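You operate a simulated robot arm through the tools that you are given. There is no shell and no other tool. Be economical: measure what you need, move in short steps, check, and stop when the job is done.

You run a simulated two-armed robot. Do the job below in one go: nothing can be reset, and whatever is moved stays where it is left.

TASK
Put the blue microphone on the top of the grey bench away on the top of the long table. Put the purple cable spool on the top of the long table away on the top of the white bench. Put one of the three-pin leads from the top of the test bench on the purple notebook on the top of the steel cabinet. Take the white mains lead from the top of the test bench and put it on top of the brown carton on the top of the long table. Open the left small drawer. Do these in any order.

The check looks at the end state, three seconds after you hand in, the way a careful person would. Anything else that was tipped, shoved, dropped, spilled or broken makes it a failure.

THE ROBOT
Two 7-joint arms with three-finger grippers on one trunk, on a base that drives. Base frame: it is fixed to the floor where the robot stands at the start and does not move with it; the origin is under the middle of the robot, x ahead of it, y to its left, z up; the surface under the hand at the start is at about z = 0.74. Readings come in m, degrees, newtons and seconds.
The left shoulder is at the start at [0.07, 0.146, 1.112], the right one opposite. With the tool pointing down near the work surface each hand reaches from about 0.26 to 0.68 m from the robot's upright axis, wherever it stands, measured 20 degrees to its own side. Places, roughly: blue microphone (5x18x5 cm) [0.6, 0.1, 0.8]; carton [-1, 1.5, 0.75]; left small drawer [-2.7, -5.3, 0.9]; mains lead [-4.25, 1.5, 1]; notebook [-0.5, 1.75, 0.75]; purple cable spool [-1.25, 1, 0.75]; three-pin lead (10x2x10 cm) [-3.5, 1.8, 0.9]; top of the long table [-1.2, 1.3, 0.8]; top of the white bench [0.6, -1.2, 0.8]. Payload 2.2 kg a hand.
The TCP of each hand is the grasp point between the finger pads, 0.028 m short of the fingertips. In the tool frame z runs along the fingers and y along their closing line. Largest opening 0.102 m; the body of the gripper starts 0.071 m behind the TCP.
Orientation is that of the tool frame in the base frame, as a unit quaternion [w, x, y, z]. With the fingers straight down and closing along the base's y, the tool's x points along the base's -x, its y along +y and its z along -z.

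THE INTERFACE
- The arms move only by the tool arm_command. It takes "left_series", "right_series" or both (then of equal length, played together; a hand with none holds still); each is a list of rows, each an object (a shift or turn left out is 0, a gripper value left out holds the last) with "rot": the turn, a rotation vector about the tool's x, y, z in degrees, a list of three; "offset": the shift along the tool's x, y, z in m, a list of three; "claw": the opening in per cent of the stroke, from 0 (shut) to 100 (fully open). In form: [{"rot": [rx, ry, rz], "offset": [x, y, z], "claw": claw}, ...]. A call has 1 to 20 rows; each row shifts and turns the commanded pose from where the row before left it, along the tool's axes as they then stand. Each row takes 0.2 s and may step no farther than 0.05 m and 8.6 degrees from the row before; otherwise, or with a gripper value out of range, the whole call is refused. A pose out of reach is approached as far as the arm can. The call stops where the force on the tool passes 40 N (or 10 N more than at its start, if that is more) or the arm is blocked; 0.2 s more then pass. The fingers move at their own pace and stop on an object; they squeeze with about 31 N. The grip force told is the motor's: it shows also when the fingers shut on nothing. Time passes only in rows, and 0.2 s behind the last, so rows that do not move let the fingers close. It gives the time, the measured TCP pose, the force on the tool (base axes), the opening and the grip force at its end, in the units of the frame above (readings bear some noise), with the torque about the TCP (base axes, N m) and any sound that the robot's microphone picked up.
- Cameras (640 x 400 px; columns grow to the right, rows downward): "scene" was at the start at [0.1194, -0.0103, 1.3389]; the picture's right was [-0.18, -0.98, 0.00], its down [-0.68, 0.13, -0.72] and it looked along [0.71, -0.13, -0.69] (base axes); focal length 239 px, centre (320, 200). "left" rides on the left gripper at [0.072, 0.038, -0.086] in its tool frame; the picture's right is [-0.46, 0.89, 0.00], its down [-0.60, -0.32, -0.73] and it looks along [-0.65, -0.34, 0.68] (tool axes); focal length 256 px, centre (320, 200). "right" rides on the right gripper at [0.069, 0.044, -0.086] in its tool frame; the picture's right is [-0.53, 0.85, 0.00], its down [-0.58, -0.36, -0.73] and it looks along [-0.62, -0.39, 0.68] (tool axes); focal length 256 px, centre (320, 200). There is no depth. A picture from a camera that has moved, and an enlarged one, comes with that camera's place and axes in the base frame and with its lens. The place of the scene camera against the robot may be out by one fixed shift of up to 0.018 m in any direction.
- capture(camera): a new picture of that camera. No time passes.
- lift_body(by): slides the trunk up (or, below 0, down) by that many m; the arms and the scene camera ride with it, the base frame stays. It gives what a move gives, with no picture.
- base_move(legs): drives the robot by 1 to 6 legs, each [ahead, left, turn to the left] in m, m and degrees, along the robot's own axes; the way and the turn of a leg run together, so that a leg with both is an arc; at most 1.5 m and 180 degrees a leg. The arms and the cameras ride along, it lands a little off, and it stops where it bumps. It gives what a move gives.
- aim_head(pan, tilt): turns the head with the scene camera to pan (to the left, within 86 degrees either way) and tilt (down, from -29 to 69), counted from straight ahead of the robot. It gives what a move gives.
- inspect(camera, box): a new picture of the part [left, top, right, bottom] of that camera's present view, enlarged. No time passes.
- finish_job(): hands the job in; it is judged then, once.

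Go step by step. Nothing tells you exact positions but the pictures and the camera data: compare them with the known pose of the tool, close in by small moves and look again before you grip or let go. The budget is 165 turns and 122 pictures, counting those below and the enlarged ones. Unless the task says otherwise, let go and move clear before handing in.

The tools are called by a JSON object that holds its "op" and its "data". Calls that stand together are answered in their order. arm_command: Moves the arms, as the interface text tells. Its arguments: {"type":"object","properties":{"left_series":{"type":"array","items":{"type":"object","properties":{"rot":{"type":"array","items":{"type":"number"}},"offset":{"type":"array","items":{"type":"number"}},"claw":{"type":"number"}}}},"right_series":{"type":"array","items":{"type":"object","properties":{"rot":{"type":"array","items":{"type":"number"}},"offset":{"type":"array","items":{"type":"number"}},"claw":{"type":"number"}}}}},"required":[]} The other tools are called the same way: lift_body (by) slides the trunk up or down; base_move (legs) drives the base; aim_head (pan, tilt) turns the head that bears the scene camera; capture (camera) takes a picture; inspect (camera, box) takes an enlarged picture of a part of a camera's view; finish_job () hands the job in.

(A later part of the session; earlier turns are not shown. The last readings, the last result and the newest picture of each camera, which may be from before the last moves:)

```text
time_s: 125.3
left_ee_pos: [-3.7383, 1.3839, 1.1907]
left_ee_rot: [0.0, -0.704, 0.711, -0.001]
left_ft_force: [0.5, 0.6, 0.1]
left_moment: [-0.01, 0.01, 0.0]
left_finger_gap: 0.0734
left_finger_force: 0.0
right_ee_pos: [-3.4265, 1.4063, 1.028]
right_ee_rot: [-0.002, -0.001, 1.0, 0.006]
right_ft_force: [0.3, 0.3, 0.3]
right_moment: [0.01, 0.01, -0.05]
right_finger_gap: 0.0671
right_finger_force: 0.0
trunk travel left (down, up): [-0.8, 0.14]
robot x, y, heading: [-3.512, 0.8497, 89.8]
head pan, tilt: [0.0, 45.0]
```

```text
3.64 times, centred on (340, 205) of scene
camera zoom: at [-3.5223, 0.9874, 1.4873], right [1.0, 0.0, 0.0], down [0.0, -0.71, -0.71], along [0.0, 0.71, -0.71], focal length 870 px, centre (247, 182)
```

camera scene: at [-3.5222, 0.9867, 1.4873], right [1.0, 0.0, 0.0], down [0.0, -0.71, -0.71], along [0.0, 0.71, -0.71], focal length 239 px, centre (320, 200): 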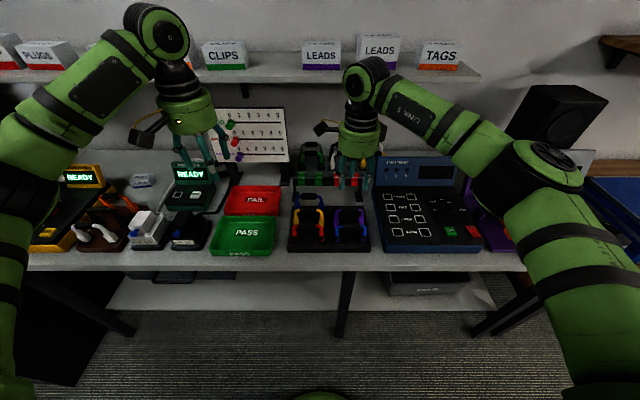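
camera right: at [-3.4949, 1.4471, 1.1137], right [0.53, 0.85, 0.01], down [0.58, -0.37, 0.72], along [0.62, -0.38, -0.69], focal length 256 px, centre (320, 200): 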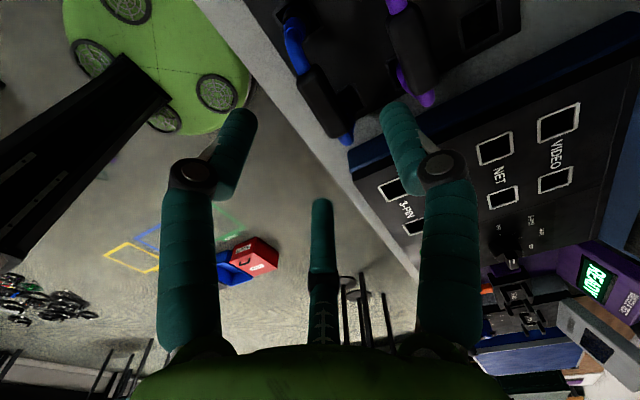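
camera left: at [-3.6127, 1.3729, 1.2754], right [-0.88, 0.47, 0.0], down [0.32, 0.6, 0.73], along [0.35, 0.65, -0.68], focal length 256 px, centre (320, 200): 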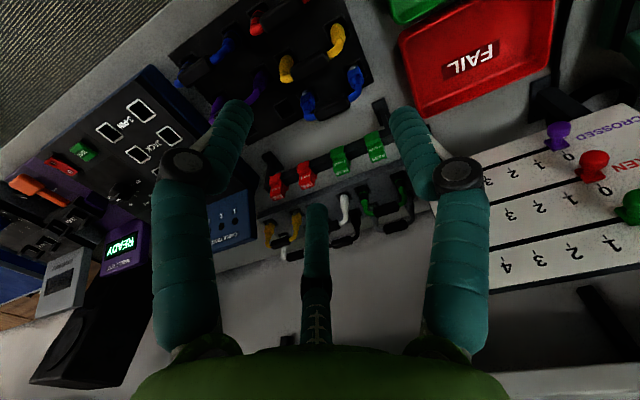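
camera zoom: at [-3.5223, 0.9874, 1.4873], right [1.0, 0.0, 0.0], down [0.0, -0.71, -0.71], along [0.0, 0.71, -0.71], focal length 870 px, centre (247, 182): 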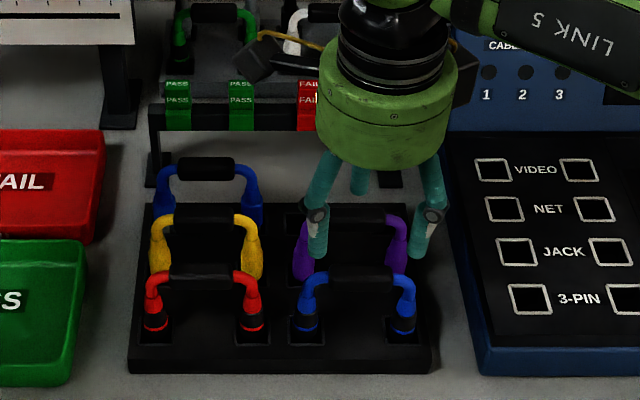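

Leads are undisturbed. Re-approach at y≈1.4015 with the wider jaws.

{"op": "arm_command", "data": {"right_series": [{"offset": [0.001, -0.005, 0]}, {"offset": [0, 0, 0.03]}, {"offset": [0, 0, 0.025]}, {"offset": [0, 0, 0.02]}, {}]}}

{"op": "inspect", "data": {"camera": "scene", "box": [280, 150, 400, 260]}}

```text
time_s: 126.5
left_ee_pos: [-3.7383, 1.3841, 1.1906]
left_ee_rot: [0.0, -0.704, 0.71, 0.001]
left_ft_force: [0.1, 0.6, 0.1]
left_moment: [0.0, -0.01, 0.03]
left_finger_gap: 0.0733
left_finger_force: 0.0
right_ee_pos: [-3.4274, 1.4018, 0.9509]
right_ee_rot: [-0.002, -0.001, 1.0, 0.005]
right_ft_force: [-0.2, -0.3, -0.7]
right_moment: [-0.02, -0.04, -0.02]
right_finger_gap: 0.0677
right_finger_force: 0.1
trunk travel left (down, up): [-0.8, 0.14]
robot x, y, heading: [-3.5145, 0.8533, 90.0]
head pan, tilt: [0.0, 45.0]
```

```text
3.64 times, centred on (340, 205) of scene
camera zoom: at [-3.5223, 0.9877, 1.4872], right [1.0, 0.0, 0.0], down [0.0, -0.71, -0.71], along [0.0, 0.71, -0.71], focal length 870 px, centre (247, 182)
```

zoom: 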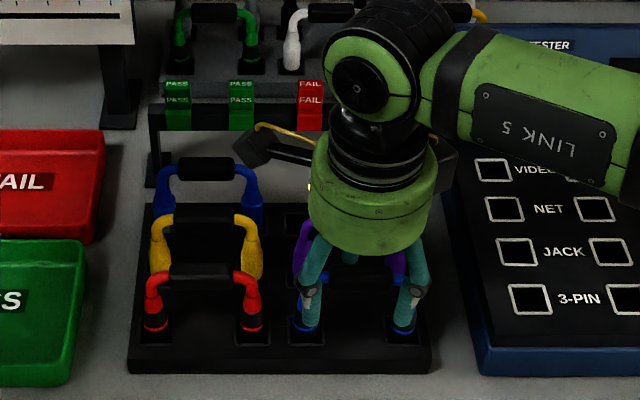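

No contact force this time; closing gently, then checking the grip.

{"op": "arm_command", "data": {"right_series": [{"claw": 45}, {"claw": 30}, {"claw": 10}, {"claw": 0}, {}, {}]}}

{"op": "inspect", "data": {"camera": "right", "box": [220, 0, 420, 200]}}

```text
time_s: 127.9
left_ee_pos: [-3.7385, 1.3836, 1.1905]
left_ee_rot: [0.0, -0.704, 0.71, 0.0]
left_ft_force: [0.9, 0.1, 0.8]
left_moment: [0.03, 0.03, 0.0]
left_finger_gap: 0.0736
left_finger_force: 0.1
right_ee_pos: [-3.4268, 1.4018, 0.9524]
right_ee_rot: [-0.001, -0.002, 1.0, 0.007]
right_ft_force: [-0.4, 0.7, 0.4]
right_moment: [0.04, 0.01, 0.05]
right_finger_gap: 0.0269
right_finger_force: 30.7
trunk travel left (down, up): [-0.8, 0.14]
robot x, y, heading: [-3.51, 0.8514, 89.8]
head pan, tilt: [0.0, 45.0]
```

```text
2.00 times, centred on (320, 100) of right
camera zoom: at [-3.4959, 1.4435, 1.0382], right [0.53, 0.85, 0.01], down [0.58, -0.37, 0.72], along [0.62, -0.38, -0.69], focal length 512 px, centre (320, 400)
```

zoom: 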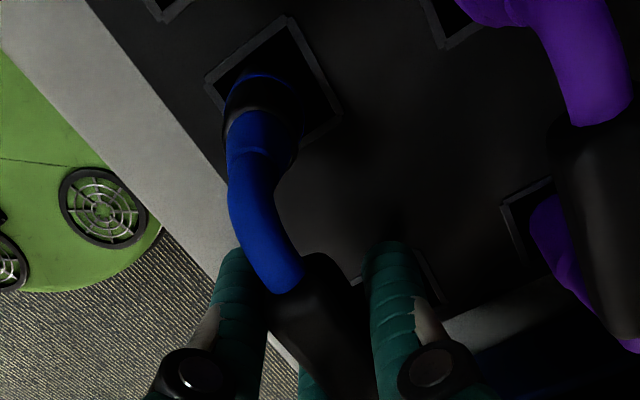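

Gripped (0.027 m). Lifting straight up.

{"op": "arm_command", "data": {"right_series": [{"offset": [0, 0, -0.015]}, {"offset": [0, 0, -0.02]}, {"offset": [0, 0, -0.03]}, {"offset": [0, 0, -0.04]}, {"offset": [0, 0, -0.04]}, {"offset": [0, 0, -0.03]}, {}]}}

{"op": "capture", "data": {"camera": "scene"}}

```text
time_s: 129.5
left_ee_pos: [-3.7378, 1.3849, 1.191]
left_ee_rot: [0.0, -0.704, 0.71, 0.0]
left_ft_force: [0.2, -0.1, 0.1]
left_moment: [0.02, -0.01, 0.0]
left_finger_gap: 0.0734
left_finger_force: 0.1
right_ee_pos: [-3.4252, 1.4016, 1.1263]
right_ee_rot: [-0.002, 0.0, 1.0, 0.006]
right_ft_force: [0.5, 1.2, -1.6]
right_moment: [-0.03, 0.02, -0.01]
right_finger_gap: 0.0267
right_finger_force: 31.1
trunk travel left (down, up): [-0.8, 0.14]
robot x, y, heading: [-3.5109, 0.8497, 89.9]
head pan, tilt: [0.0, 45.0]
```

```text
54 pictures are left
camera scene: at [-3.522, 0.9881, 1.4872], right [1.0, 0.0, 0.0], down [0.0, -0.71, -0.71], along [0.0, 0.71, -0.71], focal length 239 px, centre (320, 200)
```

scene: 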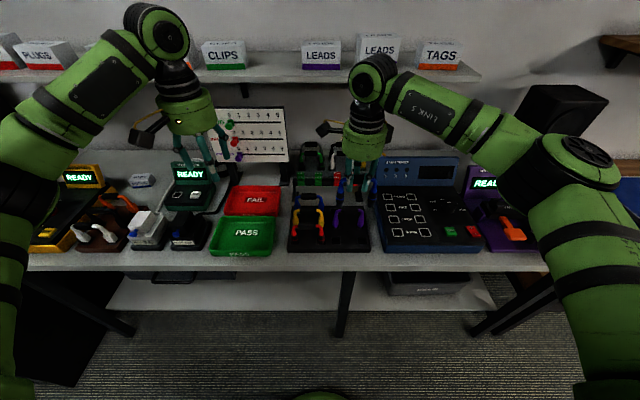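

Blue three-pin lead is held. Retract the right hand, rotate the left wrist -90°, then drive left to the mains lead.

{"op": "arm_command", "data": {"left_series": [{"offset": [0.04, 0, 0], "claw": 66}, {"offset": [0.04, 0, 0]}, {"offset": [0.04, 0, 0]}, {"rot": [0, 0, -8.2]}, {"rot": [0, 0, -8.2]}, {"rot": [0, 0, -8.2]}, {"rot": [0, 0, -8.2]}, {"rot": [0, 0, -8.2]}, {"rot": [0, 0, -8.2]}, {"rot": [0, 0, -8.2]}, {"rot": [0, 0, -8.2]}, {"rot": [0, 0, -8.2]}, {"rot": [0, 0, -8.2]}, {"rot": [0, 0, -8.5]}], "right_series": [{"offset": [0, -0.01, -0.04]}, {"offset": [0, -0.04, 0]}, {"offset": [0, -0.04, 0]}, {"offset": [0, -0.04, 0]}, {"offset": [-0.02, -0.03, 0]}, {"offset": [-0.03, 0, 0]}, {"offset": [-0.03, 0, 0]}, {}, {}, {}, {}, {}, {}, {}]}}

{"op": "base_move", "data": {"legs": [[0, 0.53, 0]]}}

{"op": "capture", "data": {"camera": "scene"}}

```text
time_s: 132.5
left_ee_pos: [-3.7399, 1.2647, 1.1907]
left_ee_rot: [0.001, 1.0, 0.001, 0.0]
left_ft_force: [-0.6, -0.5, -0.5]
left_moment: [0.01, -0.01, 0.01]
left_finger_gap: 0.0674
left_finger_force: 0.0
right_ee_pos: [-3.3447, 1.2389, 1.1646]
right_ee_rot: [-0.002, -0.001, 1.0, 0.005]
right_ft_force: [-0.5, -0.2, -1.1]
right_moment: [-0.02, -0.02, -0.06]
right_finger_gap: 0.0265
right_finger_force: 31.3
trunk travel left (down, up): [-0.8, 0.14]
robot x, y, heading: [-3.5085, 0.8524, 89.9]
head pan, tilt: [0.0, 45.0]
```

```text
time_s: 135.6
left_ee_pos: [-4.2616, 1.2641, 1.1911]
left_ee_rot: [0.0, 1.0, 0.001, -0.001]
left_ft_force: [0.5, 0.3, 0.9]
left_moment: [-0.01, 0.03, -0.02]
left_finger_gap: 0.0674
left_finger_force: 0.0
right_ee_pos: [-3.8668, 1.2382, 1.1644]
right_ee_rot: [-0.002, -0.002, 1.0, 0.005]
right_ft_force: [0.1, 0.5, -1.4]
right_moment: [-0.03, 0.02, 0.01]
right_finger_gap: 0.0265
right_finger_force: 30.6
trunk travel left (down, up): [-0.8, 0.14]
robot x, y, heading: [-4.0295, 0.8527, 90.4]
head pan, tilt: [0.0, 45.0]
```

```text
53 pictures are left
camera scene: at [-4.0434, 0.9871, 1.4872], right [1.0, 0.0, 0.0], down [0.0, -0.71, -0.71], along [0.0, 0.71, -0.71], focal length 239 px, centre (320, 200)
```

scene: 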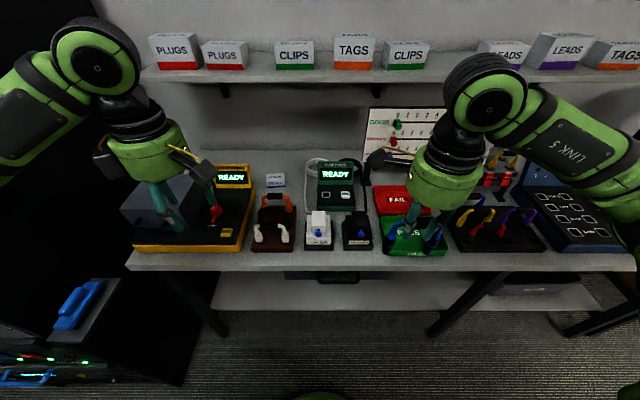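

{"op": "inspect", "data": {"camera": "scene", "box": [220, 160, 340, 260]}}

```text
4.00 times, centred on (280, 210) of scene
camera zoom: at [-4.0434, 0.9871, 1.4872], right [1.0, 0.0, 0.0], down [0.0, -0.71, -0.71], along [0.0, 0.71, -0.71], focal length 956 px, centre (480, 160)
```

zoom: 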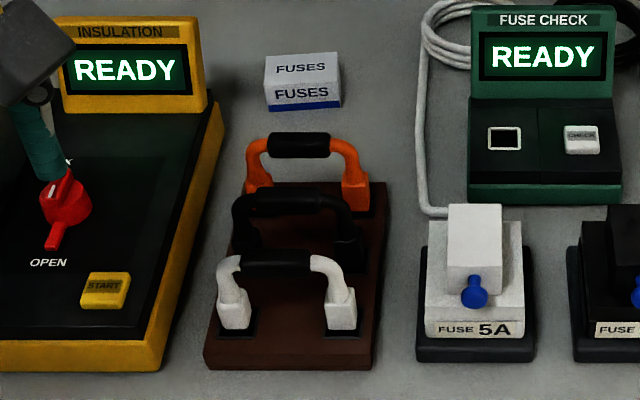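

White mains lead handle ≈(-4.168, 1.415). Moving left hand above it.

{"op": "arm_command", "data": {"left_series": [{"offset": [0.0186, -0.0316, 0.018]}, {"offset": [0.0186, -0.0316, 0.018]}, {"offset": [0.0186, -0.0316, 0.018]}, {"offset": [0.0186, -0.0316, 0.018]}, {"offset": [0.0186, -0.0316, 0.018]}, {}]}}

{"op": "inspect", "data": {"camera": "left", "box": [220, 0, 420, 200]}}

```text
time_s: 137.0
left_ee_pos: [-4.1709, 1.4228, 1.0994]
left_ee_rot: [0.0, 1.0, 0.001, -0.001]
left_ft_force: [-0.8, 0.3, -0.2]
left_moment: [0.04, -0.02, 0.0]
left_finger_gap: 0.0673
left_finger_force: 0.1
right_ee_pos: [-3.8679, 1.2383, 1.1649]
right_ee_rot: [-0.001, 0.0, 1.0, 0.006]
right_ft_force: [-0.1, -0.1, 0.3]
right_moment: [0.02, -0.02, 0.01]
right_finger_gap: 0.0267
right_finger_force: 31.4
trunk travel left (down, up): [-0.8, 0.14]
robot x, y, heading: [-4.0359, 0.8497, 90.1]
head pan, tilt: [0.0, 45.0]
```

```text
2.00 times, centred on (320, 100) of left
camera zoom: at [-4.0995, 1.3854, 1.1863], right [-0.46, -0.89, 0.0], down [-0.6, 0.32, 0.73], along [-0.65, 0.34, -0.68], focal length 512 px, centre (320, 400)
```

zoom: 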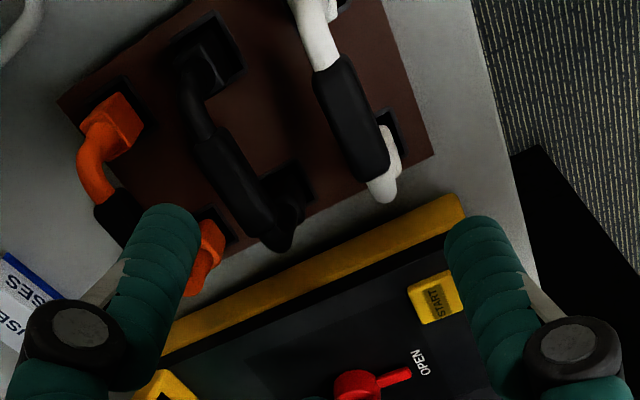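

Handle triangulates to (-4.172, 1.409, 0.961). Shift and lower.

{"op": "arm_command", "data": {"left_series": [{"offset": [0, 0.007, 0.03]}, {"offset": [0, 0, 0.04]}, {"offset": [0, 0, 0.03]}, {"offset": [0, 0, 0.025]}, {"offset": [0, 0, 0.02]}, {}]}}

{"op": "inspect", "data": {"camera": "left", "box": [220, 0, 420, 200]}}

```text
time_s: 138.4
left_ee_pos: [-4.1694, 1.4143, 0.9561]
left_ee_rot: [0.0, 1.0, 0.001, 0.0]
left_ft_force: [0.8, -0.3, 0.6]
left_moment: [0.0, -0.01, -0.01]
left_finger_gap: 0.0676
left_finger_force: 0.1
right_ee_pos: [-3.8681, 1.2394, 1.1645]
right_ee_rot: [-0.002, -0.001, 1.0, 0.005]
right_ft_force: [0.6, 0.0, -1.0]
right_moment: [0.02, 0.06, 0.01]
right_finger_gap: 0.0265
right_finger_force: 31.3
trunk travel left (down, up): [-0.8, 0.14]
robot x, y, heading: [-4.0344, 0.8474, 90.2]
head pan, tilt: [0.0, 45.0]
```

```text
2.00 times, centred on (320, 100) of left
camera zoom: at [-4.0964, 1.3774, 1.0419], right [-0.46, -0.89, 0.0], down [-0.6, 0.32, 0.73], along [-0.65, 0.34, -0.68], focal length 512 px, centre (320, 400)
```

zoom: 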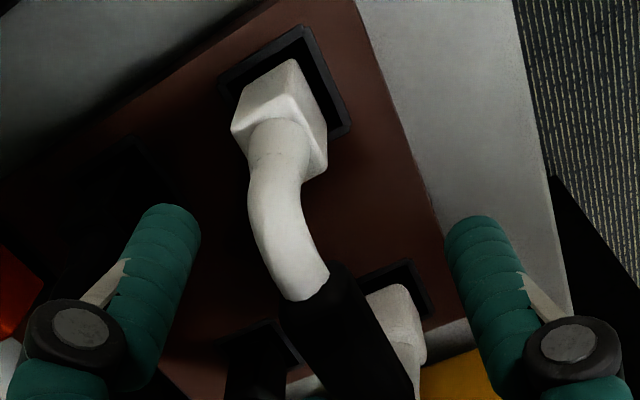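

Well straddled, no contact. Closing and lifting.

{"op": "arm_command", "data": {"left_series": [{"claw": 45}, {"claw": 30}, {"claw": 10}, {"claw": 0}, {}, {}]}}

{"op": "arm_command", "data": {"left_series": [{"offset": [0, 0, -0.015]}, {"offset": [0, 0, -0.02]}, {"offset": [0, 0, -0.03]}, {"offset": [0, 0, -0.04]}, {"offset": [0, 0, -0.04]}, {"offset": [0, 0, -0.04]}, {"offset": [0, 0.04, -0.03]}, {"offset": [0, 0.04, 0]}, {"offset": [-0.02, 0.04, 0]}, {"offset": [-0.03, 0.04, 0]}, {"offset": [-0.03, 0, 0]}]}}

{"op": "capture", "data": {"camera": "scene"}}

```text
time_s: 139.8
left_ee_pos: [-4.1687, 1.4143, 0.9559]
left_ee_rot: [0.0, 1.0, 0.0, 0.001]
left_ft_force: [0.1, 0.4, 0.4]
left_moment: [0.0, -0.09, -0.01]
left_finger_gap: 0.027
left_finger_force: 31.1
right_ee_pos: [-3.8677, 1.2389, 1.1656]
right_ee_rot: [-0.001, -0.002, 1.0, 0.005]
right_ft_force: [-0.1, -0.3, -1.2]
right_moment: [-0.04, -0.02, 0.02]
right_finger_gap: 0.0266
right_finger_force: 30.6
trunk travel left (down, up): [-0.8, 0.14]
robot x, y, heading: [-4.0301, 0.8484, 90.0]
head pan, tilt: [0.0, 45.0]
```

```text
time_s: 142.2
left_ee_pos: [-4.2504, 1.2538, 1.1685]
left_ee_rot: [0.0, 1.0, 0.0, 0.0]
left_ft_force: [0.3, -0.5, -0.9]
left_moment: [0.01, -0.01, 0.0]
left_finger_gap: 0.0265
left_finger_force: 30.8
right_ee_pos: [-3.8695, 1.2393, 1.165]
right_ee_rot: [-0.002, -0.001, 1.0, 0.006]
right_ft_force: [-0.5, -0.1, -1.5]
right_moment: [0.02, -0.02, 0.02]
right_finger_gap: 0.0266
right_finger_force: 30.6
trunk travel left (down, up): [-0.8, 0.14]
robot x, y, heading: [-4.0367, 0.8552, 90.2]
head pan, tilt: [0.0, 45.0]
```

```text
49 pictures are left
camera scene: at [-4.0463, 0.9874, 1.4872], right [1.0, 0.0, 0.0], down [0.0, -0.71, -0.71], along [0.0, 0.71, -0.71], focal length 239 px, centre (320, 200)
```

scene: 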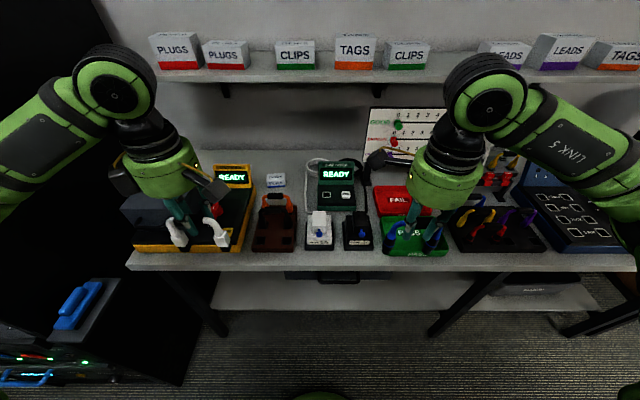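

Both leads are held. Retracing the route back: out of the bench, east, then south past the bins.

{"op": "base_move", "data": {"legs": [[-0.2, 0, 0], [0, -1.1, 0], [-1.5, 0, 0], [-0.56, 0, 0]]}}

```text
time_s: 158.9
left_ee_pos: [-3.1777, -1.0137, 1.1692]
left_ee_rot: [0.0, 1.0, -0.009, 0.0]
left_ft_force: [-0.7, -0.3, -1.5]
left_moment: [0.05, 0.02, 0.02]
left_finger_gap: 0.027
left_finger_force: 31.4
right_ee_pos: [-2.7966, -1.0369, 1.1648]
right_ee_rot: [-0.002, 0.008, 1.0, 0.006]
right_ft_force: [-0.1, 0.4, -1.0]
right_moment: [0.0, -0.03, 0.01]
right_finger_gap: 0.0266
right_finger_force: 30.6
trunk travel left (down, up): [-0.8, 0.14]
robot x, y, heading: [-2.9662, -1.4265, 89.0]
head pan, tilt: [0.0, 45.0]
```

{"op": "base_move", "data": {"legs": [[0, -1.5, 1], [0, -1.17, 0], [1.5, 0, 0], [0.75, 0, 0]]}}

{"op": "aim_head", "data": {"pan": 15, "tilt": 40}}

{"op": "capture", "data": {"camera": "scene"}}

```text
time_s: 182.6
left_ee_pos: [-0.4844, 1.1977, 1.1698]
left_ee_rot: [0.001, 1.0, -0.006, -0.001]
left_ft_force: [0.3, -0.4, -0.9]
left_moment: [0.02, 0.01, 0.04]
left_finger_gap: 0.0267
left_finger_force: 30.6
right_ee_pos: [-0.1017, 1.1788, 1.1646]
right_ee_rot: [-0.002, 0.006, 1.0, 0.005]
right_ft_force: [-0.5, -0.8, -1.3]
right_moment: [0.0, 0.0, 0.02]
right_finger_gap: 0.0264
right_finger_force: 30.9
trunk travel left (down, up): [-0.8, 0.14]
robot x, y, heading: [-0.2735, 0.7929, 89.4]
head pan, tilt: [0.0, 45.0]
```

```text
time_s: 183.3
left_ee_pos: [-0.4843, 1.2012, 1.1676]
left_ee_rot: [-0.001, 1.0, -0.006, 0.0]
left_ft_force: [0.2, 0.9, -2.7]
left_moment: [-0.01, -0.02, 0.01]
left_finger_gap: 0.0268
left_finger_force: 31.2
right_ee_pos: [-0.1019, 1.1784, 1.1653]
right_ee_rot: [-0.002, 0.005, 1.0, 0.005]
right_ft_force: [0.4, -0.1, -1.9]
right_moment: [-0.02, -0.01, -0.02]
right_finger_gap: 0.0267
right_finger_force: 30.8
trunk travel left (down, up): [-0.8, 0.14]
robot x, y, heading: [-0.2701, 0.793, 89.4]
head pan, tilt: [15.0, 40.0]
```

```text
48 pictures are left
camera scene: at [-0.3042, 0.9303, 1.4944], right [0.97, 0.25, 0.0], down [0.16, -0.62, -0.77], along [-0.19, 0.74, -0.64], focal length 239 px, centre (320, 200)
```

scene: 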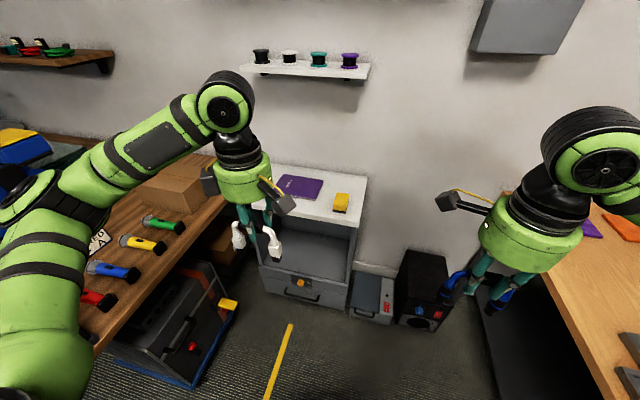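

Notebook is at ≈(-0.64, 1.80) on the cabinet. I'll drive closer, moving the left hand aside.

{"op": "arm_command", "data": {"left_series": [{"offset": [-0.035, 0, -0.03]}, {"offset": [-0.035, 0, -0.03]}]}}

{"op": "base_move", "data": {"legs": [[0.38, 0.27, 0.5]]}}

{"op": "aim_head", "data": {"pan": 5, "tilt": 48}}

{"op": "capture", "data": {"camera": "scene"}}

```text
time_s: 183.9
left_ee_pos: [-0.5558, 1.1981, 1.2298]
left_ee_rot: [0.0, 1.0, -0.006, 0.0]
left_ft_force: [-0.9, -0.5, -1.9]
left_moment: [0.01, -0.02, 0.02]
left_finger_gap: 0.0269
left_finger_force: 31.1
right_ee_pos: [-0.1037, 1.1772, 1.1655]
right_ee_rot: [-0.001, 0.006, 1.0, 0.007]
right_ft_force: [-0.5, 0.1, -1.0]
right_moment: [0.03, -0.03, 0.02]
right_finger_gap: 0.0266
right_finger_force: 30.8
trunk travel left (down, up): [-0.8, 0.14]
robot x, y, heading: [-0.2704, 0.7948, 89.2]
head pan, tilt: [15.0, 40.0]
```

```text
time_s: 186.7
left_ee_pos: [-0.822, 1.5779, 1.2278]
left_ee_rot: [0.001, 1.0, -0.004, -0.001]
left_ft_force: [-0.1, 0.9, -2.0]
left_moment: [0.0, 0.01, 0.02]
left_finger_gap: 0.0267
left_finger_force: 30.8
right_ee_pos: [-0.3703, 1.5598, 1.1646]
right_ee_rot: [-0.002, 0.002, 1.0, 0.007]
right_ft_force: [-0.9, 0.8, -1.4]
right_moment: [0.0, 0.04, -0.04]
right_finger_gap: 0.0266
right_finger_force: 30.7
trunk travel left (down, up): [-0.8, 0.14]
robot x, y, heading: [-0.543, 1.1752, 89.7]
head pan, tilt: [15.0, 40.0]
```

```text
time_s: 187.4
left_ee_pos: [-0.823, 1.5791, 1.2271]
left_ee_rot: [0.0, 1.0, -0.004, 0.0]
left_ft_force: [0.3, 0.0, -1.7]
left_moment: [-0.01, -0.01, 0.0]
left_finger_gap: 0.0269
left_finger_force: 31.0
right_ee_pos: [-0.3708, 1.5611, 1.1641]
right_ee_rot: [-0.001, 0.003, 1.0, 0.006]
right_ft_force: [0.0, -0.7, -1.1]
right_moment: [0.02, 0.01, 0.03]
right_finger_gap: 0.0267
right_finger_force: 31.1
trunk travel left (down, up): [-0.8, 0.14]
robot x, y, heading: [-0.5378, 1.1751, 89.9]
head pan, tilt: [5.0, 48.0]
```

```text
47 pictures are left
camera scene: at [-0.5562, 1.3072, 1.483], right [1.0, 0.08, 0.0], down [0.06, -0.74, -0.67], along [-0.06, 0.67, -0.74], focal length 239 px, centre (320, 200)
```

scene: 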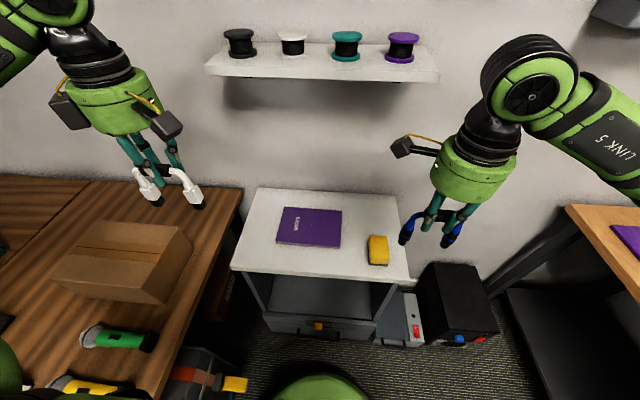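

Notebook centre ≈(-0.633, 1.786, 0.813). I'll tilt the right hand forward ~60° so the lead will lie down, and bring it over the notebook.

{"op": "arm_command", "data": {"right_series": [{"rot": [-8.5, 0, 0], "offset": [0.037, 0, 0]}, {"rot": [-8.5, 0, 0], "offset": [0.037, 0, 0]}, {"rot": [-8.5, 0, 0], "offset": [0.037, 0, 0]}, {"rot": [-8.5, 0, 0], "offset": [0.037, 0, 0]}, {"rot": [-8.5, 0, 0], "offset": [0.037, 0, 0]}, {"rot": [-8.5, 0, 0], "offset": [0.037, 0, 0]}, {"rot": [-8.5, 0, 0], "offset": [0.037, 0, 0]}, {}]}}

{"op": "capture", "data": {"camera": "scene"}}

```text
time_s: 189.2
left_ee_pos: [-0.8223, 1.5792, 1.2271]
left_ee_rot: [0.0, 1.0, -0.003, -0.001]
left_ft_force: [0.5, -0.3, -1.0]
left_moment: [0.04, 0.0, -0.01]
left_finger_gap: 0.0267
left_finger_force: 30.7
right_ee_pos: [-0.6315, 1.5639, 1.1661]
right_ee_rot: [0.0, 0.003, 0.865, 0.502]
right_ft_force: [1.1, 0.5, -1.1]
right_moment: [-0.03, -0.01, 0.01]
right_finger_gap: 0.0268
right_finger_force: 31.1
trunk travel left (down, up): [-0.8, 0.14]
robot x, y, heading: [-0.5387, 1.1731, 89.6]
head pan, tilt: [5.0, 48.0]
```

```text
46 pictures are left
camera scene: at [-0.5549, 1.3073, 1.483], right [1.0, 0.08, 0.0], down [0.06, -0.74, -0.67], along [-0.06, 0.67, -0.74], focal length 239 px, centre (320, 200)
```

scene: 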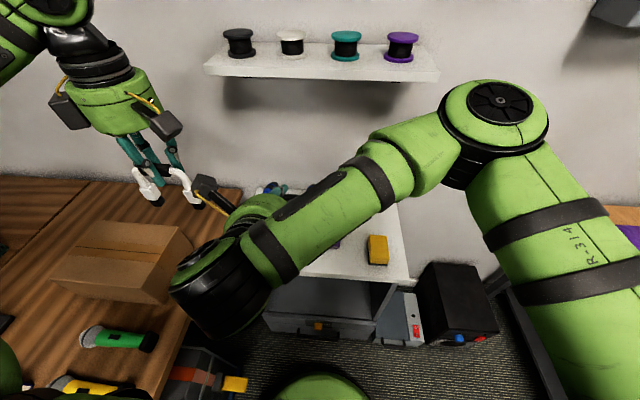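

{"op": "arm_command", "data": {"left_series": [{"offset": [-0.02, 0.02, -0.02]}, {"offset": [-0.02, 0.02, -0.02]}, {}, {}, {}, {}, {}, {}], "right_series": [{}, {"offset": [0, -0.0165, 0.04]}, {"offset": [0, -0.0165, 0.04]}, {"offset": [0, -0.0165, 0.04]}, {"offset": [0, -0.0165, 0.04]}, {"offset": [0, -0.0165, 0.04]}, {"offset": [0, -0.0165, 0.04]}, {"offset": [0, -0.0165, 0.04]}]}}

{"op": "capture", "data": {"camera": "right"}}

{"op": "capture", "data": {"camera": "scene"}}

```text
time_s: 191.0
left_ee_pos: [-0.8638, 1.5407, 1.2688]
left_ee_rot: [0.001, 1.0, -0.004, 0.0]
left_ft_force: [0.4, 0.1, -2.0]
left_moment: [-0.02, -0.02, 0.01]
left_finger_gap: 0.0268
left_finger_force: 31.3
right_ee_pos: [-0.6289, 1.7459, 0.925]
right_ee_rot: [0.001, 0.002, 0.865, 0.501]
right_ft_force: [-0.6, -0.4, -1.0]
right_moment: [-0.07, 0.02, -0.02]
right_finger_gap: 0.0269
right_finger_force: 30.6
trunk travel left (down, up): [-0.8, 0.14]
robot x, y, heading: [-0.5405, 1.172, 89.9]
head pan, tilt: [5.0, 48.0]
```

```text
45 pictures are left
camera right: at [-0.6983, 1.6929, 1.0059], right [0.54, 0.42, 0.73], down [0.57, -0.82, 0.05], along [0.62, 0.39, -0.68], focal length 256 px, centre (320, 200)
```

right: 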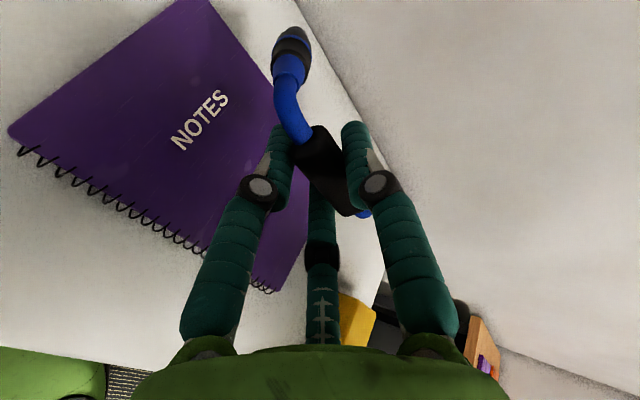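

```text
44 pictures are left
camera scene: at [-0.5563, 1.3079, 1.483], right [1.0, 0.08, 0.0], down [0.06, -0.74, -0.67], along [-0.05, 0.67, -0.74], focal length 239 px, centre (320, 200)
```

scene: 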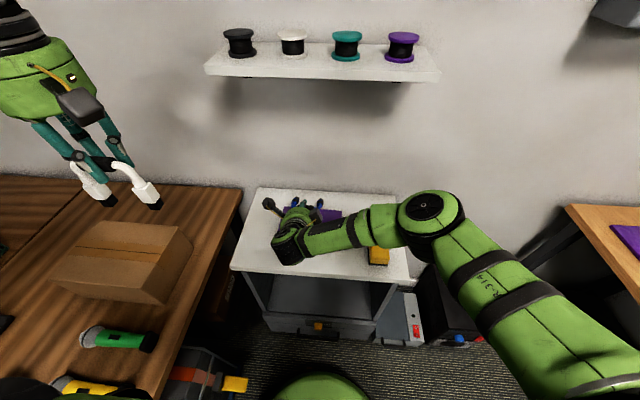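

Lead is over the notebook (x −0.72…−0.53, y 1.70…1.855), centred. Lowering to near contact.

{"op": "arm_command", "data": {"right_series": [{"offset": [0, -0.013, 0.0075]}, {"offset": [0, -0.013, 0.0075]}, {"offset": [0, -0.01, 0.006]}, {"offset": [0, -0.008, 0.0045]}, {}]}}

{"op": "capture", "data": {"camera": "right"}}

```text
time_s: 192.2
left_ee_pos: [-0.8639, 1.5394, 1.2691]
left_ee_rot: [-0.001, 1.0, -0.003, 0.0]
left_ft_force: [0.7, 0.0, -0.8]
left_moment: [0.05, 0.03, -0.05]
left_finger_gap: 0.027
left_finger_force: 31.8
right_ee_pos: [-0.6299, 1.7473, 0.8752]
right_ee_rot: [0.0, 0.003, 0.865, 0.501]
right_ft_force: [-0.6, 0.1, -1.0]
right_moment: [-0.08, 0.01, 0.01]
right_finger_gap: 0.0268
right_finger_force: 30.9
trunk travel left (down, up): [-0.8, 0.14]
robot x, y, heading: [-0.5371, 1.1703, 89.9]
head pan, tilt: [5.0, 48.0]
```

```text
43 pictures are left
camera right: at [-0.6985, 1.6934, 0.9559], right [0.54, 0.42, 0.73], down [0.57, -0.82, 0.05], along [0.62, 0.39, -0.68], focal length 256 px, centre (320, 200)
```

right: 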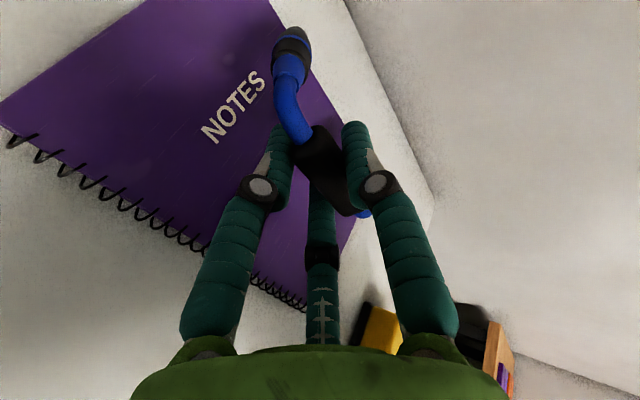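

{"op": "arm_command", "data": {"right_series": [{"offset": [0, -0.0035, 0.002]}, {"offset": [0, -0.0035, 0.002]}, {"offset": [0, -0.0035, 0.002]}, {}]}}

```text
time_s: 193.2
left_ee_pos: [-0.8629, 1.5379, 1.2696]
left_ee_rot: [0.0, 1.0, -0.004, 0.0]
left_ft_force: [0.5, 0.4, -2.0]
left_moment: [-0.01, 0.0, 0.0]
left_finger_gap: 0.0266
left_finger_force: 31.3
right_ee_pos: [-0.6303, 1.7465, 0.8645]
right_ee_rot: [0.0, 0.003, 0.865, 0.501]
right_ft_force: [0.5, -0.3, -0.7]
right_moment: [0.01, 0.01, 0.01]
right_finger_gap: 0.0264
right_finger_force: 31.1
trunk travel left (down, up): [-0.8, 0.14]
robot x, y, heading: [-0.5379, 1.1749, 89.9]
head pan, tilt: [5.0, 48.0]
```

{"op": "arm_command", "data": {"right_series": [{"offset": [0, -0.0035, 0.002]}, {"offset": [0, -0.0035, 0.002]}, {"offset": [0, -0.0035, 0.002]}, {}]}}

{"op": "inspect", "data": {"camera": "scene", "box": [240, 170, 400, 270]}}

```text
time_s: 194.2
left_ee_pos: [-0.8634, 1.5333, 1.2723]
left_ee_rot: [-0.003, 1.0, -0.004, -0.001]
left_ft_force: [0.6, -0.1, -1.3]
left_moment: [0.02, -0.03, 0.03]
left_finger_gap: 0.0267
left_finger_force: 31.4
right_ee_pos: [-0.6298, 1.7425, 0.8577]
right_ee_rot: [-0.002, 0.002, 0.862, 0.507]
right_ft_force: [2.5, -11.8, 27.3]
right_moment: [1.78, -0.09, -0.22]
right_finger_gap: 0.0278
right_finger_force: 30.9
trunk travel left (down, up): [-0.8, 0.14]
robot x, y, heading: [-0.539, 1.1725, 89.6]
head pan, tilt: [5.0, 48.0]
```

```text
4.00 times, centred on (320, 220) of scene
camera zoom: at [-0.5549, 1.298, 1.484], right [1.0, 0.08, 0.0], down [0.06, -0.74, -0.67], along [-0.06, 0.67, -0.74], focal length 956 px, centre (320, 120)
```

zoom: 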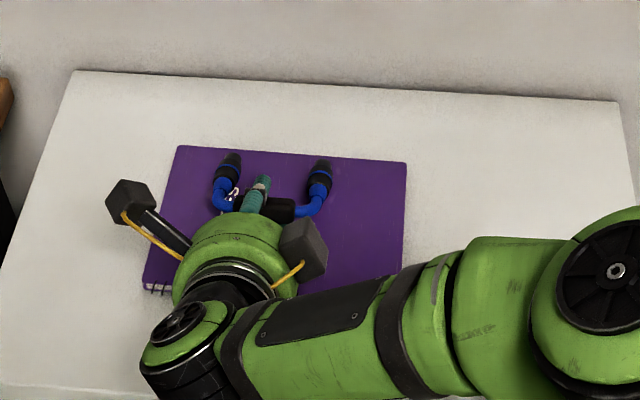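

Plugs touch the notebook. Relieve slightly, move back 1.5 cm to centre, and release.

{"op": "arm_command", "data": {"right_series": [{"offset": [0, 0.005, -0.003]}, {"offset": [0, -0.0045, -0.0145]}, {}, {"claw": 35}, {"claw": 50}, {"claw": 66}, {}]}}

{"op": "capture", "data": {"camera": "right"}}

```text
time_s: 195.8
left_ee_pos: [-0.864, 1.539, 1.2699]
left_ee_rot: [0.0, 1.0, -0.003, -0.001]
left_ft_force: [0.7, 0.2, -1.7]
left_moment: [-0.01, -0.02, 0.01]
left_finger_gap: 0.0269
left_finger_force: 30.9
right_ee_pos: [-0.6285, 1.7315, 0.8595]
right_ee_rot: [0.0, 0.003, 0.866, 0.501]
right_ft_force: [0.0, 0.5, -0.8]
right_moment: [-0.02, -0.04, -0.04]
right_finger_gap: 0.0676
right_finger_force: 0.5
trunk travel left (down, up): [-0.8, 0.14]
robot x, y, heading: [-0.5354, 1.1767, 89.7]
head pan, tilt: [5.0, 48.0]
```

```text
41 pictures are left
camera right: at [-0.6985, 1.6783, 0.94], right [0.54, 0.42, 0.73], down [0.57, -0.82, 0.05], along [0.62, 0.39, -0.68], focal length 256 px, centre (320, 200)
```

right: 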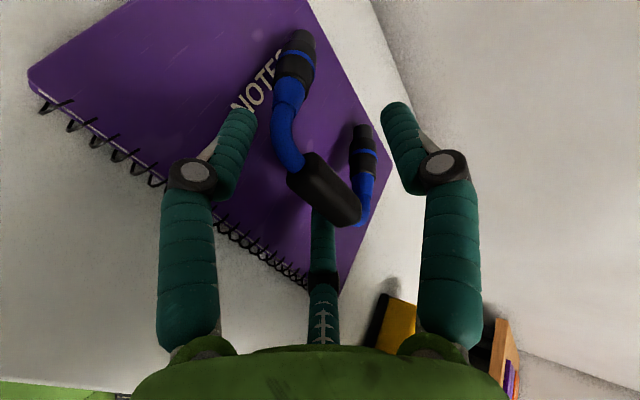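

Released; retract straight back along the fingers, then up.

{"op": "arm_command", "data": {"right_series": [{"offset": [0, 0, -0.015]}, {"offset": [0, 0, -0.02]}, {"offset": [0, 0, -0.03]}, {"offset": [0, 0, -0.04]}, {"offset": [0, 0.03, -0.04]}, {"offset": [0, 0.04, -0.02]}, {"offset": [0, 0.04, 0]}, {}]}}

{"op": "inspect", "data": {"camera": "right", "box": [160, 0, 480, 200]}}

```text
time_s: 197.6
left_ee_pos: [-0.8638, 1.5389, 1.2684]
left_ee_rot: [0.0, 1.0, -0.003, 0.0]
left_ft_force: [-0.6, -0.1, -0.3]
left_moment: [0.02, -0.02, -0.02]
left_finger_gap: 0.0263
left_finger_force: 31.0
right_ee_pos: [-0.6304, 1.6427, 1.0397]
right_ee_rot: [0.0, 0.003, 0.866, 0.501]
right_ft_force: [0.1, -0.3, 0.4]
right_moment: [0.0, -0.01, 0.0]
right_finger_gap: 0.0674
right_finger_force: 0.0
trunk travel left (down, up): [-0.8, 0.14]
robot x, y, heading: [-0.54, 1.1743, 89.8]
head pan, tilt: [5.0, 48.0]
```

```text
2.00 times, centred on (320, 100) of right
camera zoom: at [-0.6985, 1.5907, 1.1203], right [0.54, 0.42, 0.73], down [0.57, -0.82, 0.05], along [0.62, 0.39, -0.68], focal length 512 px, centre (320, 400)
```

zoom: 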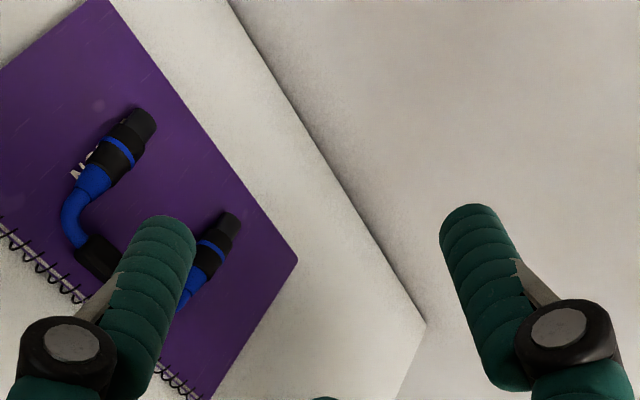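

The lead lies flat on the notebook. Now retract the right arm and turn left toward the carton.

{"op": "arm_command", "data": {"right_series": [{"offset": [-0.02, 0, -0.04]}, {"offset": [-0.02, 0, -0.04]}, {"rot": [8.5, 0, 0], "offset": [-0.02, 0, 0]}, {"rot": [8.5, 0, 0], "offset": [-0.02, 0, 0]}, {"rot": [8.5, 0, 0], "offset": [-0.02, 0, 0]}, {"rot": [8.5, 0, 0], "offset": [-0.02, 0, 0]}, {"rot": [8.5, 0, 0], "offset": [-0.02, 0, 0]}, {"rot": [8.5, 0, 0], "offset": [-0.02, 0, 0]}, {"rot": [8.5, 0, 0], "offset": [-0.03, 0, 0]}, {"offset": [-0.03, -0.02, 0]}]}}

{"op": "base_move", "data": {"legs": [[0, 0, 42]]}}

{"op": "aim_head", "data": {"pan": 5, "tilt": 45}}

{"op": "capture", "data": {"camera": "scene"}}

```text
time_s: 199.8
left_ee_pos: [-0.8617, 1.5384, 1.2696]
left_ee_rot: [0.0, 1.0, -0.004, 0.0]
left_ft_force: [0.4, 0.0, -1.4]
left_moment: [0.05, 0.0, -0.01]
left_finger_gap: 0.0269
left_finger_force: 31.1
right_ee_pos: [-0.4076, 1.5523, 1.0776]
right_ee_rot: [-0.003, 0.002, 1.0, 0.004]
right_ft_force: [0.8, -0.1, -0.5]
right_moment: [0.03, 0.06, 0.02]
right_finger_gap: 0.0673
right_finger_force: 0.1
trunk travel left (down, up): [-0.8, 0.14]
robot x, y, heading: [-0.541, 1.1743, 89.5]
head pan, tilt: [5.0, 48.0]
```

```text
time_s: 202.2
left_ee_pos: [-1.0255, 1.2224, 1.2695]
left_ee_rot: [0.0, 0.933, 0.36, 0.001]
left_ft_force: [0.2, -0.3, -0.6]
left_moment: [0.02, 0.02, -0.01]
left_finger_gap: 0.0267
left_finger_force: 30.5
right_ee_pos: [-0.7002, 1.541, 1.0764]
right_ee_rot: [-0.004, -0.362, 0.932, 0.004]
right_ft_force: [0.0, -0.6, 0.0]
right_moment: [0.02, -0.01, -0.03]
right_finger_gap: 0.0675
right_finger_force: 0.1
trunk travel left (down, up): [-0.8, 0.14]
robot x, y, heading: [-0.5395, 1.1734, 132.3]
head pan, tilt: [5.0, 48.0]
```

```text
time_s: 202.8
left_ee_pos: [-1.0251, 1.2208, 1.2697]
left_ee_rot: [0.0, 0.932, 0.361, 0.0]
left_ft_force: [-0.3, -0.1, -2.0]
left_moment: [0.02, 0.01, -0.01]
left_finger_gap: 0.0268
left_finger_force: 30.8
right_ee_pos: [-0.7011, 1.5396, 1.0769]
right_ee_rot: [-0.003, -0.362, 0.932, 0.004]
right_ft_force: [-0.4, -0.3, -0.5]
right_moment: [-0.04, 0.04, -0.02]
right_finger_gap: 0.067
right_finger_force: 0.0
trunk travel left (down, up): [-0.8, 0.14]
robot x, y, heading: [-0.5365, 1.1689, 132.5]
head pan, tilt: [5.0, 45.0]
```

```text
39 pictures are left
camera scene: at [-0.6434, 1.2702, 1.4872], right [0.68, 0.74, 0.0], down [0.52, -0.48, -0.71], along [-0.52, 0.48, -0.71], focal length 239 px, centre (320, 200)
```

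scene: 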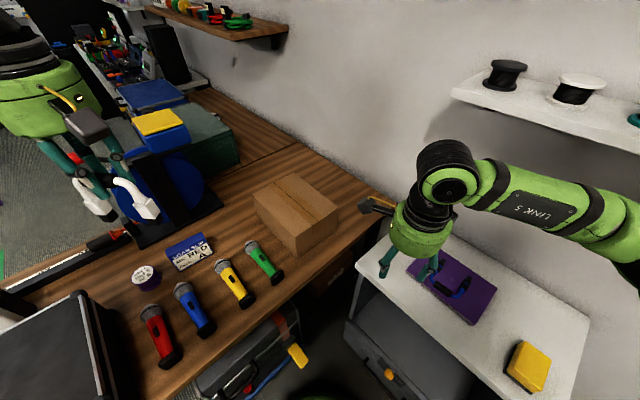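

Carton top ≈ x −1.22…−0.985, y 1.51…1.66, z≈0.94. Align the left wrist with the box, move over it and tilt the lead forward.

{"op": "arm_command", "data": {"left_series": [{"rot": [0, 0, 8.5]}, {"rot": [0, 0, 8.5]}, {"rot": [0, 0, 8.5]}, {"rot": [0, 0, 8.5]}, {"rot": [0, 0, 8.3]}, {"offset": [-0.0107, -0.04, 0.016]}, {"offset": [-0.0107, -0.04, 0.016]}, {"offset": [-0.0107, -0.04, 0.016]}, {"offset": [-0.0107, -0.04, 0.016]}, {"offset": [-0.0107, -0.04, 0.016]}, {"offset": [-0.0107, -0.04, 0.016]}, {"offset": [-0.0107, -0.04, 0.016]}, {"rot": [8.4, 0, 0]}, {"rot": [8.4, 0, 0]}, {"rot": [8.4, 0, 0]}, {"rot": [8.4, 0, 0]}, {"rot": [8.4, 0, 0]}, {"rot": [8, 0, 0]}, {}]}}

{"op": "capture", "data": {"camera": "scene"}}

```text
time_s: 206.8
left_ee_pos: [-1.0999, 1.5021, 1.1581]
left_ee_rot: [-0.424, 0.906, -0.001, 0.0]
left_ft_force: [0.2, 0.3, -1.2]
left_moment: [-0.08, 0.0, 0.0]
left_finger_gap: 0.0265
left_finger_force: 31.6
right_ee_pos: [-0.701, 1.5407, 1.0777]
right_ee_rot: [-0.004, -0.361, 0.933, 0.004]
right_ft_force: [0.1, 0.2, 0.4]
right_moment: [0.02, -0.03, 0.0]
right_finger_gap: 0.0672
right_finger_force: 0.0
trunk travel left (down, up): [-0.8, 0.14]
robot x, y, heading: [-0.538, 1.1737, 132.5]
head pan, tilt: [5.0, 45.0]
```

```text
38 pictures are left
camera scene: at [-0.6435, 1.2703, 1.4872], right [0.68, 0.74, 0.0], down [0.52, -0.48, -0.71], along [-0.52, 0.48, -0.71], focal length 239 px, centre (320, 200)
```

scene: 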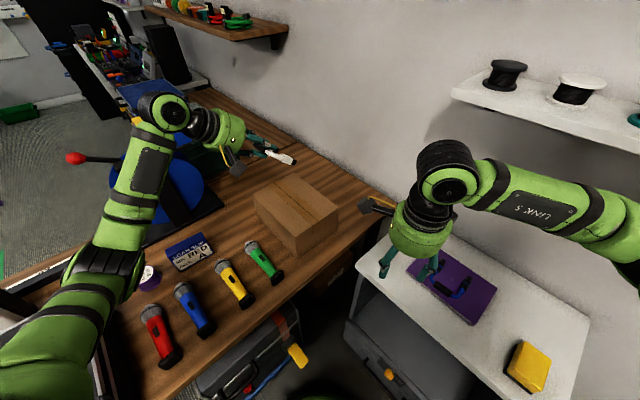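

{"op": "arm_command", "data": {"left_series": [{"offset": [0, 0.0168, 0.0337]}, {"offset": [0, 0.0168, 0.0337]}, {"offset": [0, 0.0168, 0.0337]}, {"offset": [0, 0.0168, 0.0337]}, {}]}}

{"op": "capture", "data": {"camera": "left"}}

{"op": "inspect", "data": {"camera": "scene", "box": [200, 100, 380, 270]}}

```text
time_s: 208.0
left_ee_pos: [-1.0989, 1.5602, 1.0197]
left_ee_rot: [-0.423, 0.906, 0.0, 0.0]
left_ft_force: [0.7, -0.2, -1.8]
left_moment: [-0.06, -0.04, -0.04]
left_finger_gap: 0.0266
left_finger_force: 30.7
right_ee_pos: [-0.7006, 1.54, 1.0778]
right_ee_rot: [-0.004, -0.362, 0.932, 0.004]
right_ft_force: [-0.1, 0.0, 0.7]
right_moment: [0.01, 0.02, 0.0]
right_finger_gap: 0.0673
right_finger_force: 0.2
trunk travel left (down, up): [-0.8, 0.14]
robot x, y, heading: [-0.5373, 1.172, 132.4]
head pan, tilt: [5.0, 45.0]
```

```text
37 pictures are left
camera left: at [-1.0275, 1.4718, 1.0464], right [-0.47, -0.57, -0.68], down [-0.6, -0.36, 0.71], along [-0.65, 0.74, -0.18], focal length 256 px, centre (320, 200)
```

left: 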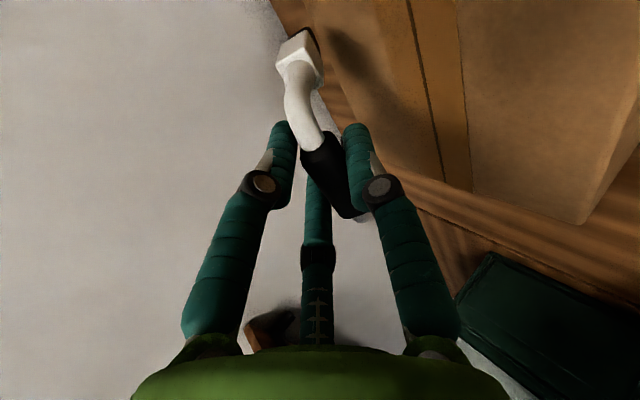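

```text
2.35 times, centred on (290, 185) of scene
camera zoom: at [-0.6433, 1.2697, 1.4873], right [0.68, 0.74, 0.0], down [0.52, -0.48, -0.71], along [-0.52, 0.48, -0.71], focal length 563 px, centre (391, 235)
```

zoom: 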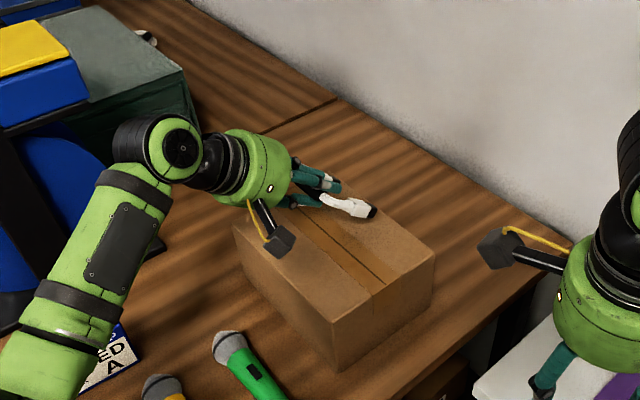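

Lead is over the carton top; lowering to contact.

{"op": "arm_command", "data": {"left_series": [{"offset": [0, 0.013, 0.003]}, {"offset": [0, 0.0031, 0.0026]}, {}]}}

```text
time_s: 208.8
left_ee_pos: [-1.1009, 1.5568, 1.0034]
left_ee_rot: [-0.423, 0.906, 0.0, 0.0]
left_ft_force: [-0.1, -0.9, -0.9]
left_moment: [-0.05, -0.05, 0.0]
left_finger_gap: 0.027
left_finger_force: 30.5
right_ee_pos: [-0.7013, 1.5401, 1.0759]
right_ee_rot: [-0.003, -0.361, 0.932, 0.004]
right_ft_force: [0.0, 0.0, 0.6]
right_moment: [0.04, 0.01, -0.01]
right_finger_gap: 0.0673
right_finger_force: 0.1
trunk travel left (down, up): [-0.8, 0.14]
robot x, y, heading: [-0.5374, 1.1723, 132.5]
head pan, tilt: [5.0, 45.0]
```

{"op": "arm_command", "data": {"left_series": [{"offset": [0, 0.0031, 0.0026]}, {"offset": [0, 0.0031, 0.0026]}, {}]}}

{"op": "inspect", "data": {"camera": "scene", "box": [240, 130, 360, 250]}}

```text
time_s: 209.6
left_ee_pos: [-1.1024, 1.5559, 0.9953]
left_ee_rot: [-0.422, 0.906, 0.0, 0.0]
left_ft_force: [-0.1, -0.7, -1.0]
left_moment: [-0.04, 0.0, -0.01]
left_finger_gap: 0.0265
left_finger_force: 30.9
right_ee_pos: [-0.701, 1.5401, 1.0762]
right_ee_rot: [-0.003, -0.362, 0.932, 0.004]
right_ft_force: [-0.7, 0.6, -0.5]
right_moment: [0.01, 0.02, 0.03]
right_finger_gap: 0.0672
right_finger_force: 0.1
trunk travel left (down, up): [-0.8, 0.14]
robot x, y, heading: [-0.5391, 1.1748, 132.5]
head pan, tilt: [5.0, 45.0]
```

```text
3.33 times, centred on (300, 190) of scene
camera zoom: at [-0.6435, 1.2702, 1.4872], right [0.68, 0.74, 0.0], down [0.52, -0.48, -0.71], along [-0.52, 0.48, -0.71], focal length 797 px, centre (387, 233)
```

zoom: 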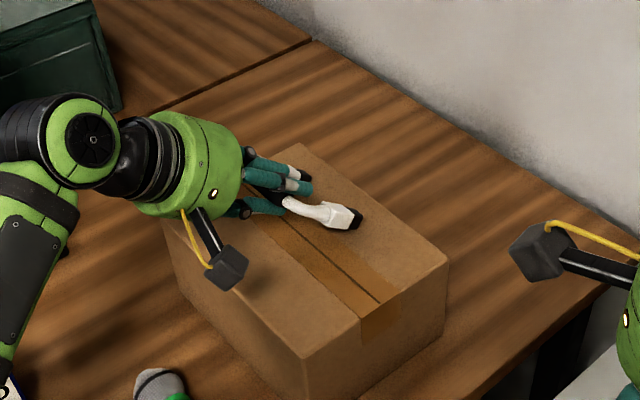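

Shift 2 cm to the right for centring and keep lowering.

{"op": "arm_command", "data": {"left_series": [{"offset": [0.02, 0, 0]}, {"offset": [0, 0.0031, 0.0026]}, {"offset": [0, 0.0031, 0.0026]}, {}]}}

```text
time_s: 210.6
left_ee_pos: [-1.0797, 1.5551, 0.9932]
left_ee_rot: [-0.427, 0.904, 0.0, -0.003]
left_ft_force: [-1.4, -1.4, 13.7]
left_moment: [0.8, 0.17, 0.0]
left_finger_gap: 0.0264
left_finger_force: 30.9
right_ee_pos: [-0.6991, 1.5384, 1.0782]
right_ee_rot: [-0.005, -0.362, 0.932, 0.006]
right_ft_force: [-0.4, -0.1, 0.2]
right_moment: [0.03, 0.01, -0.01]
right_finger_gap: 0.0675
right_finger_force: 0.0
trunk travel left (down, up): [-0.8, 0.14]
robot x, y, heading: [-0.537, 1.1726, 132.4]
head pan, tilt: [5.0, 45.0]
```

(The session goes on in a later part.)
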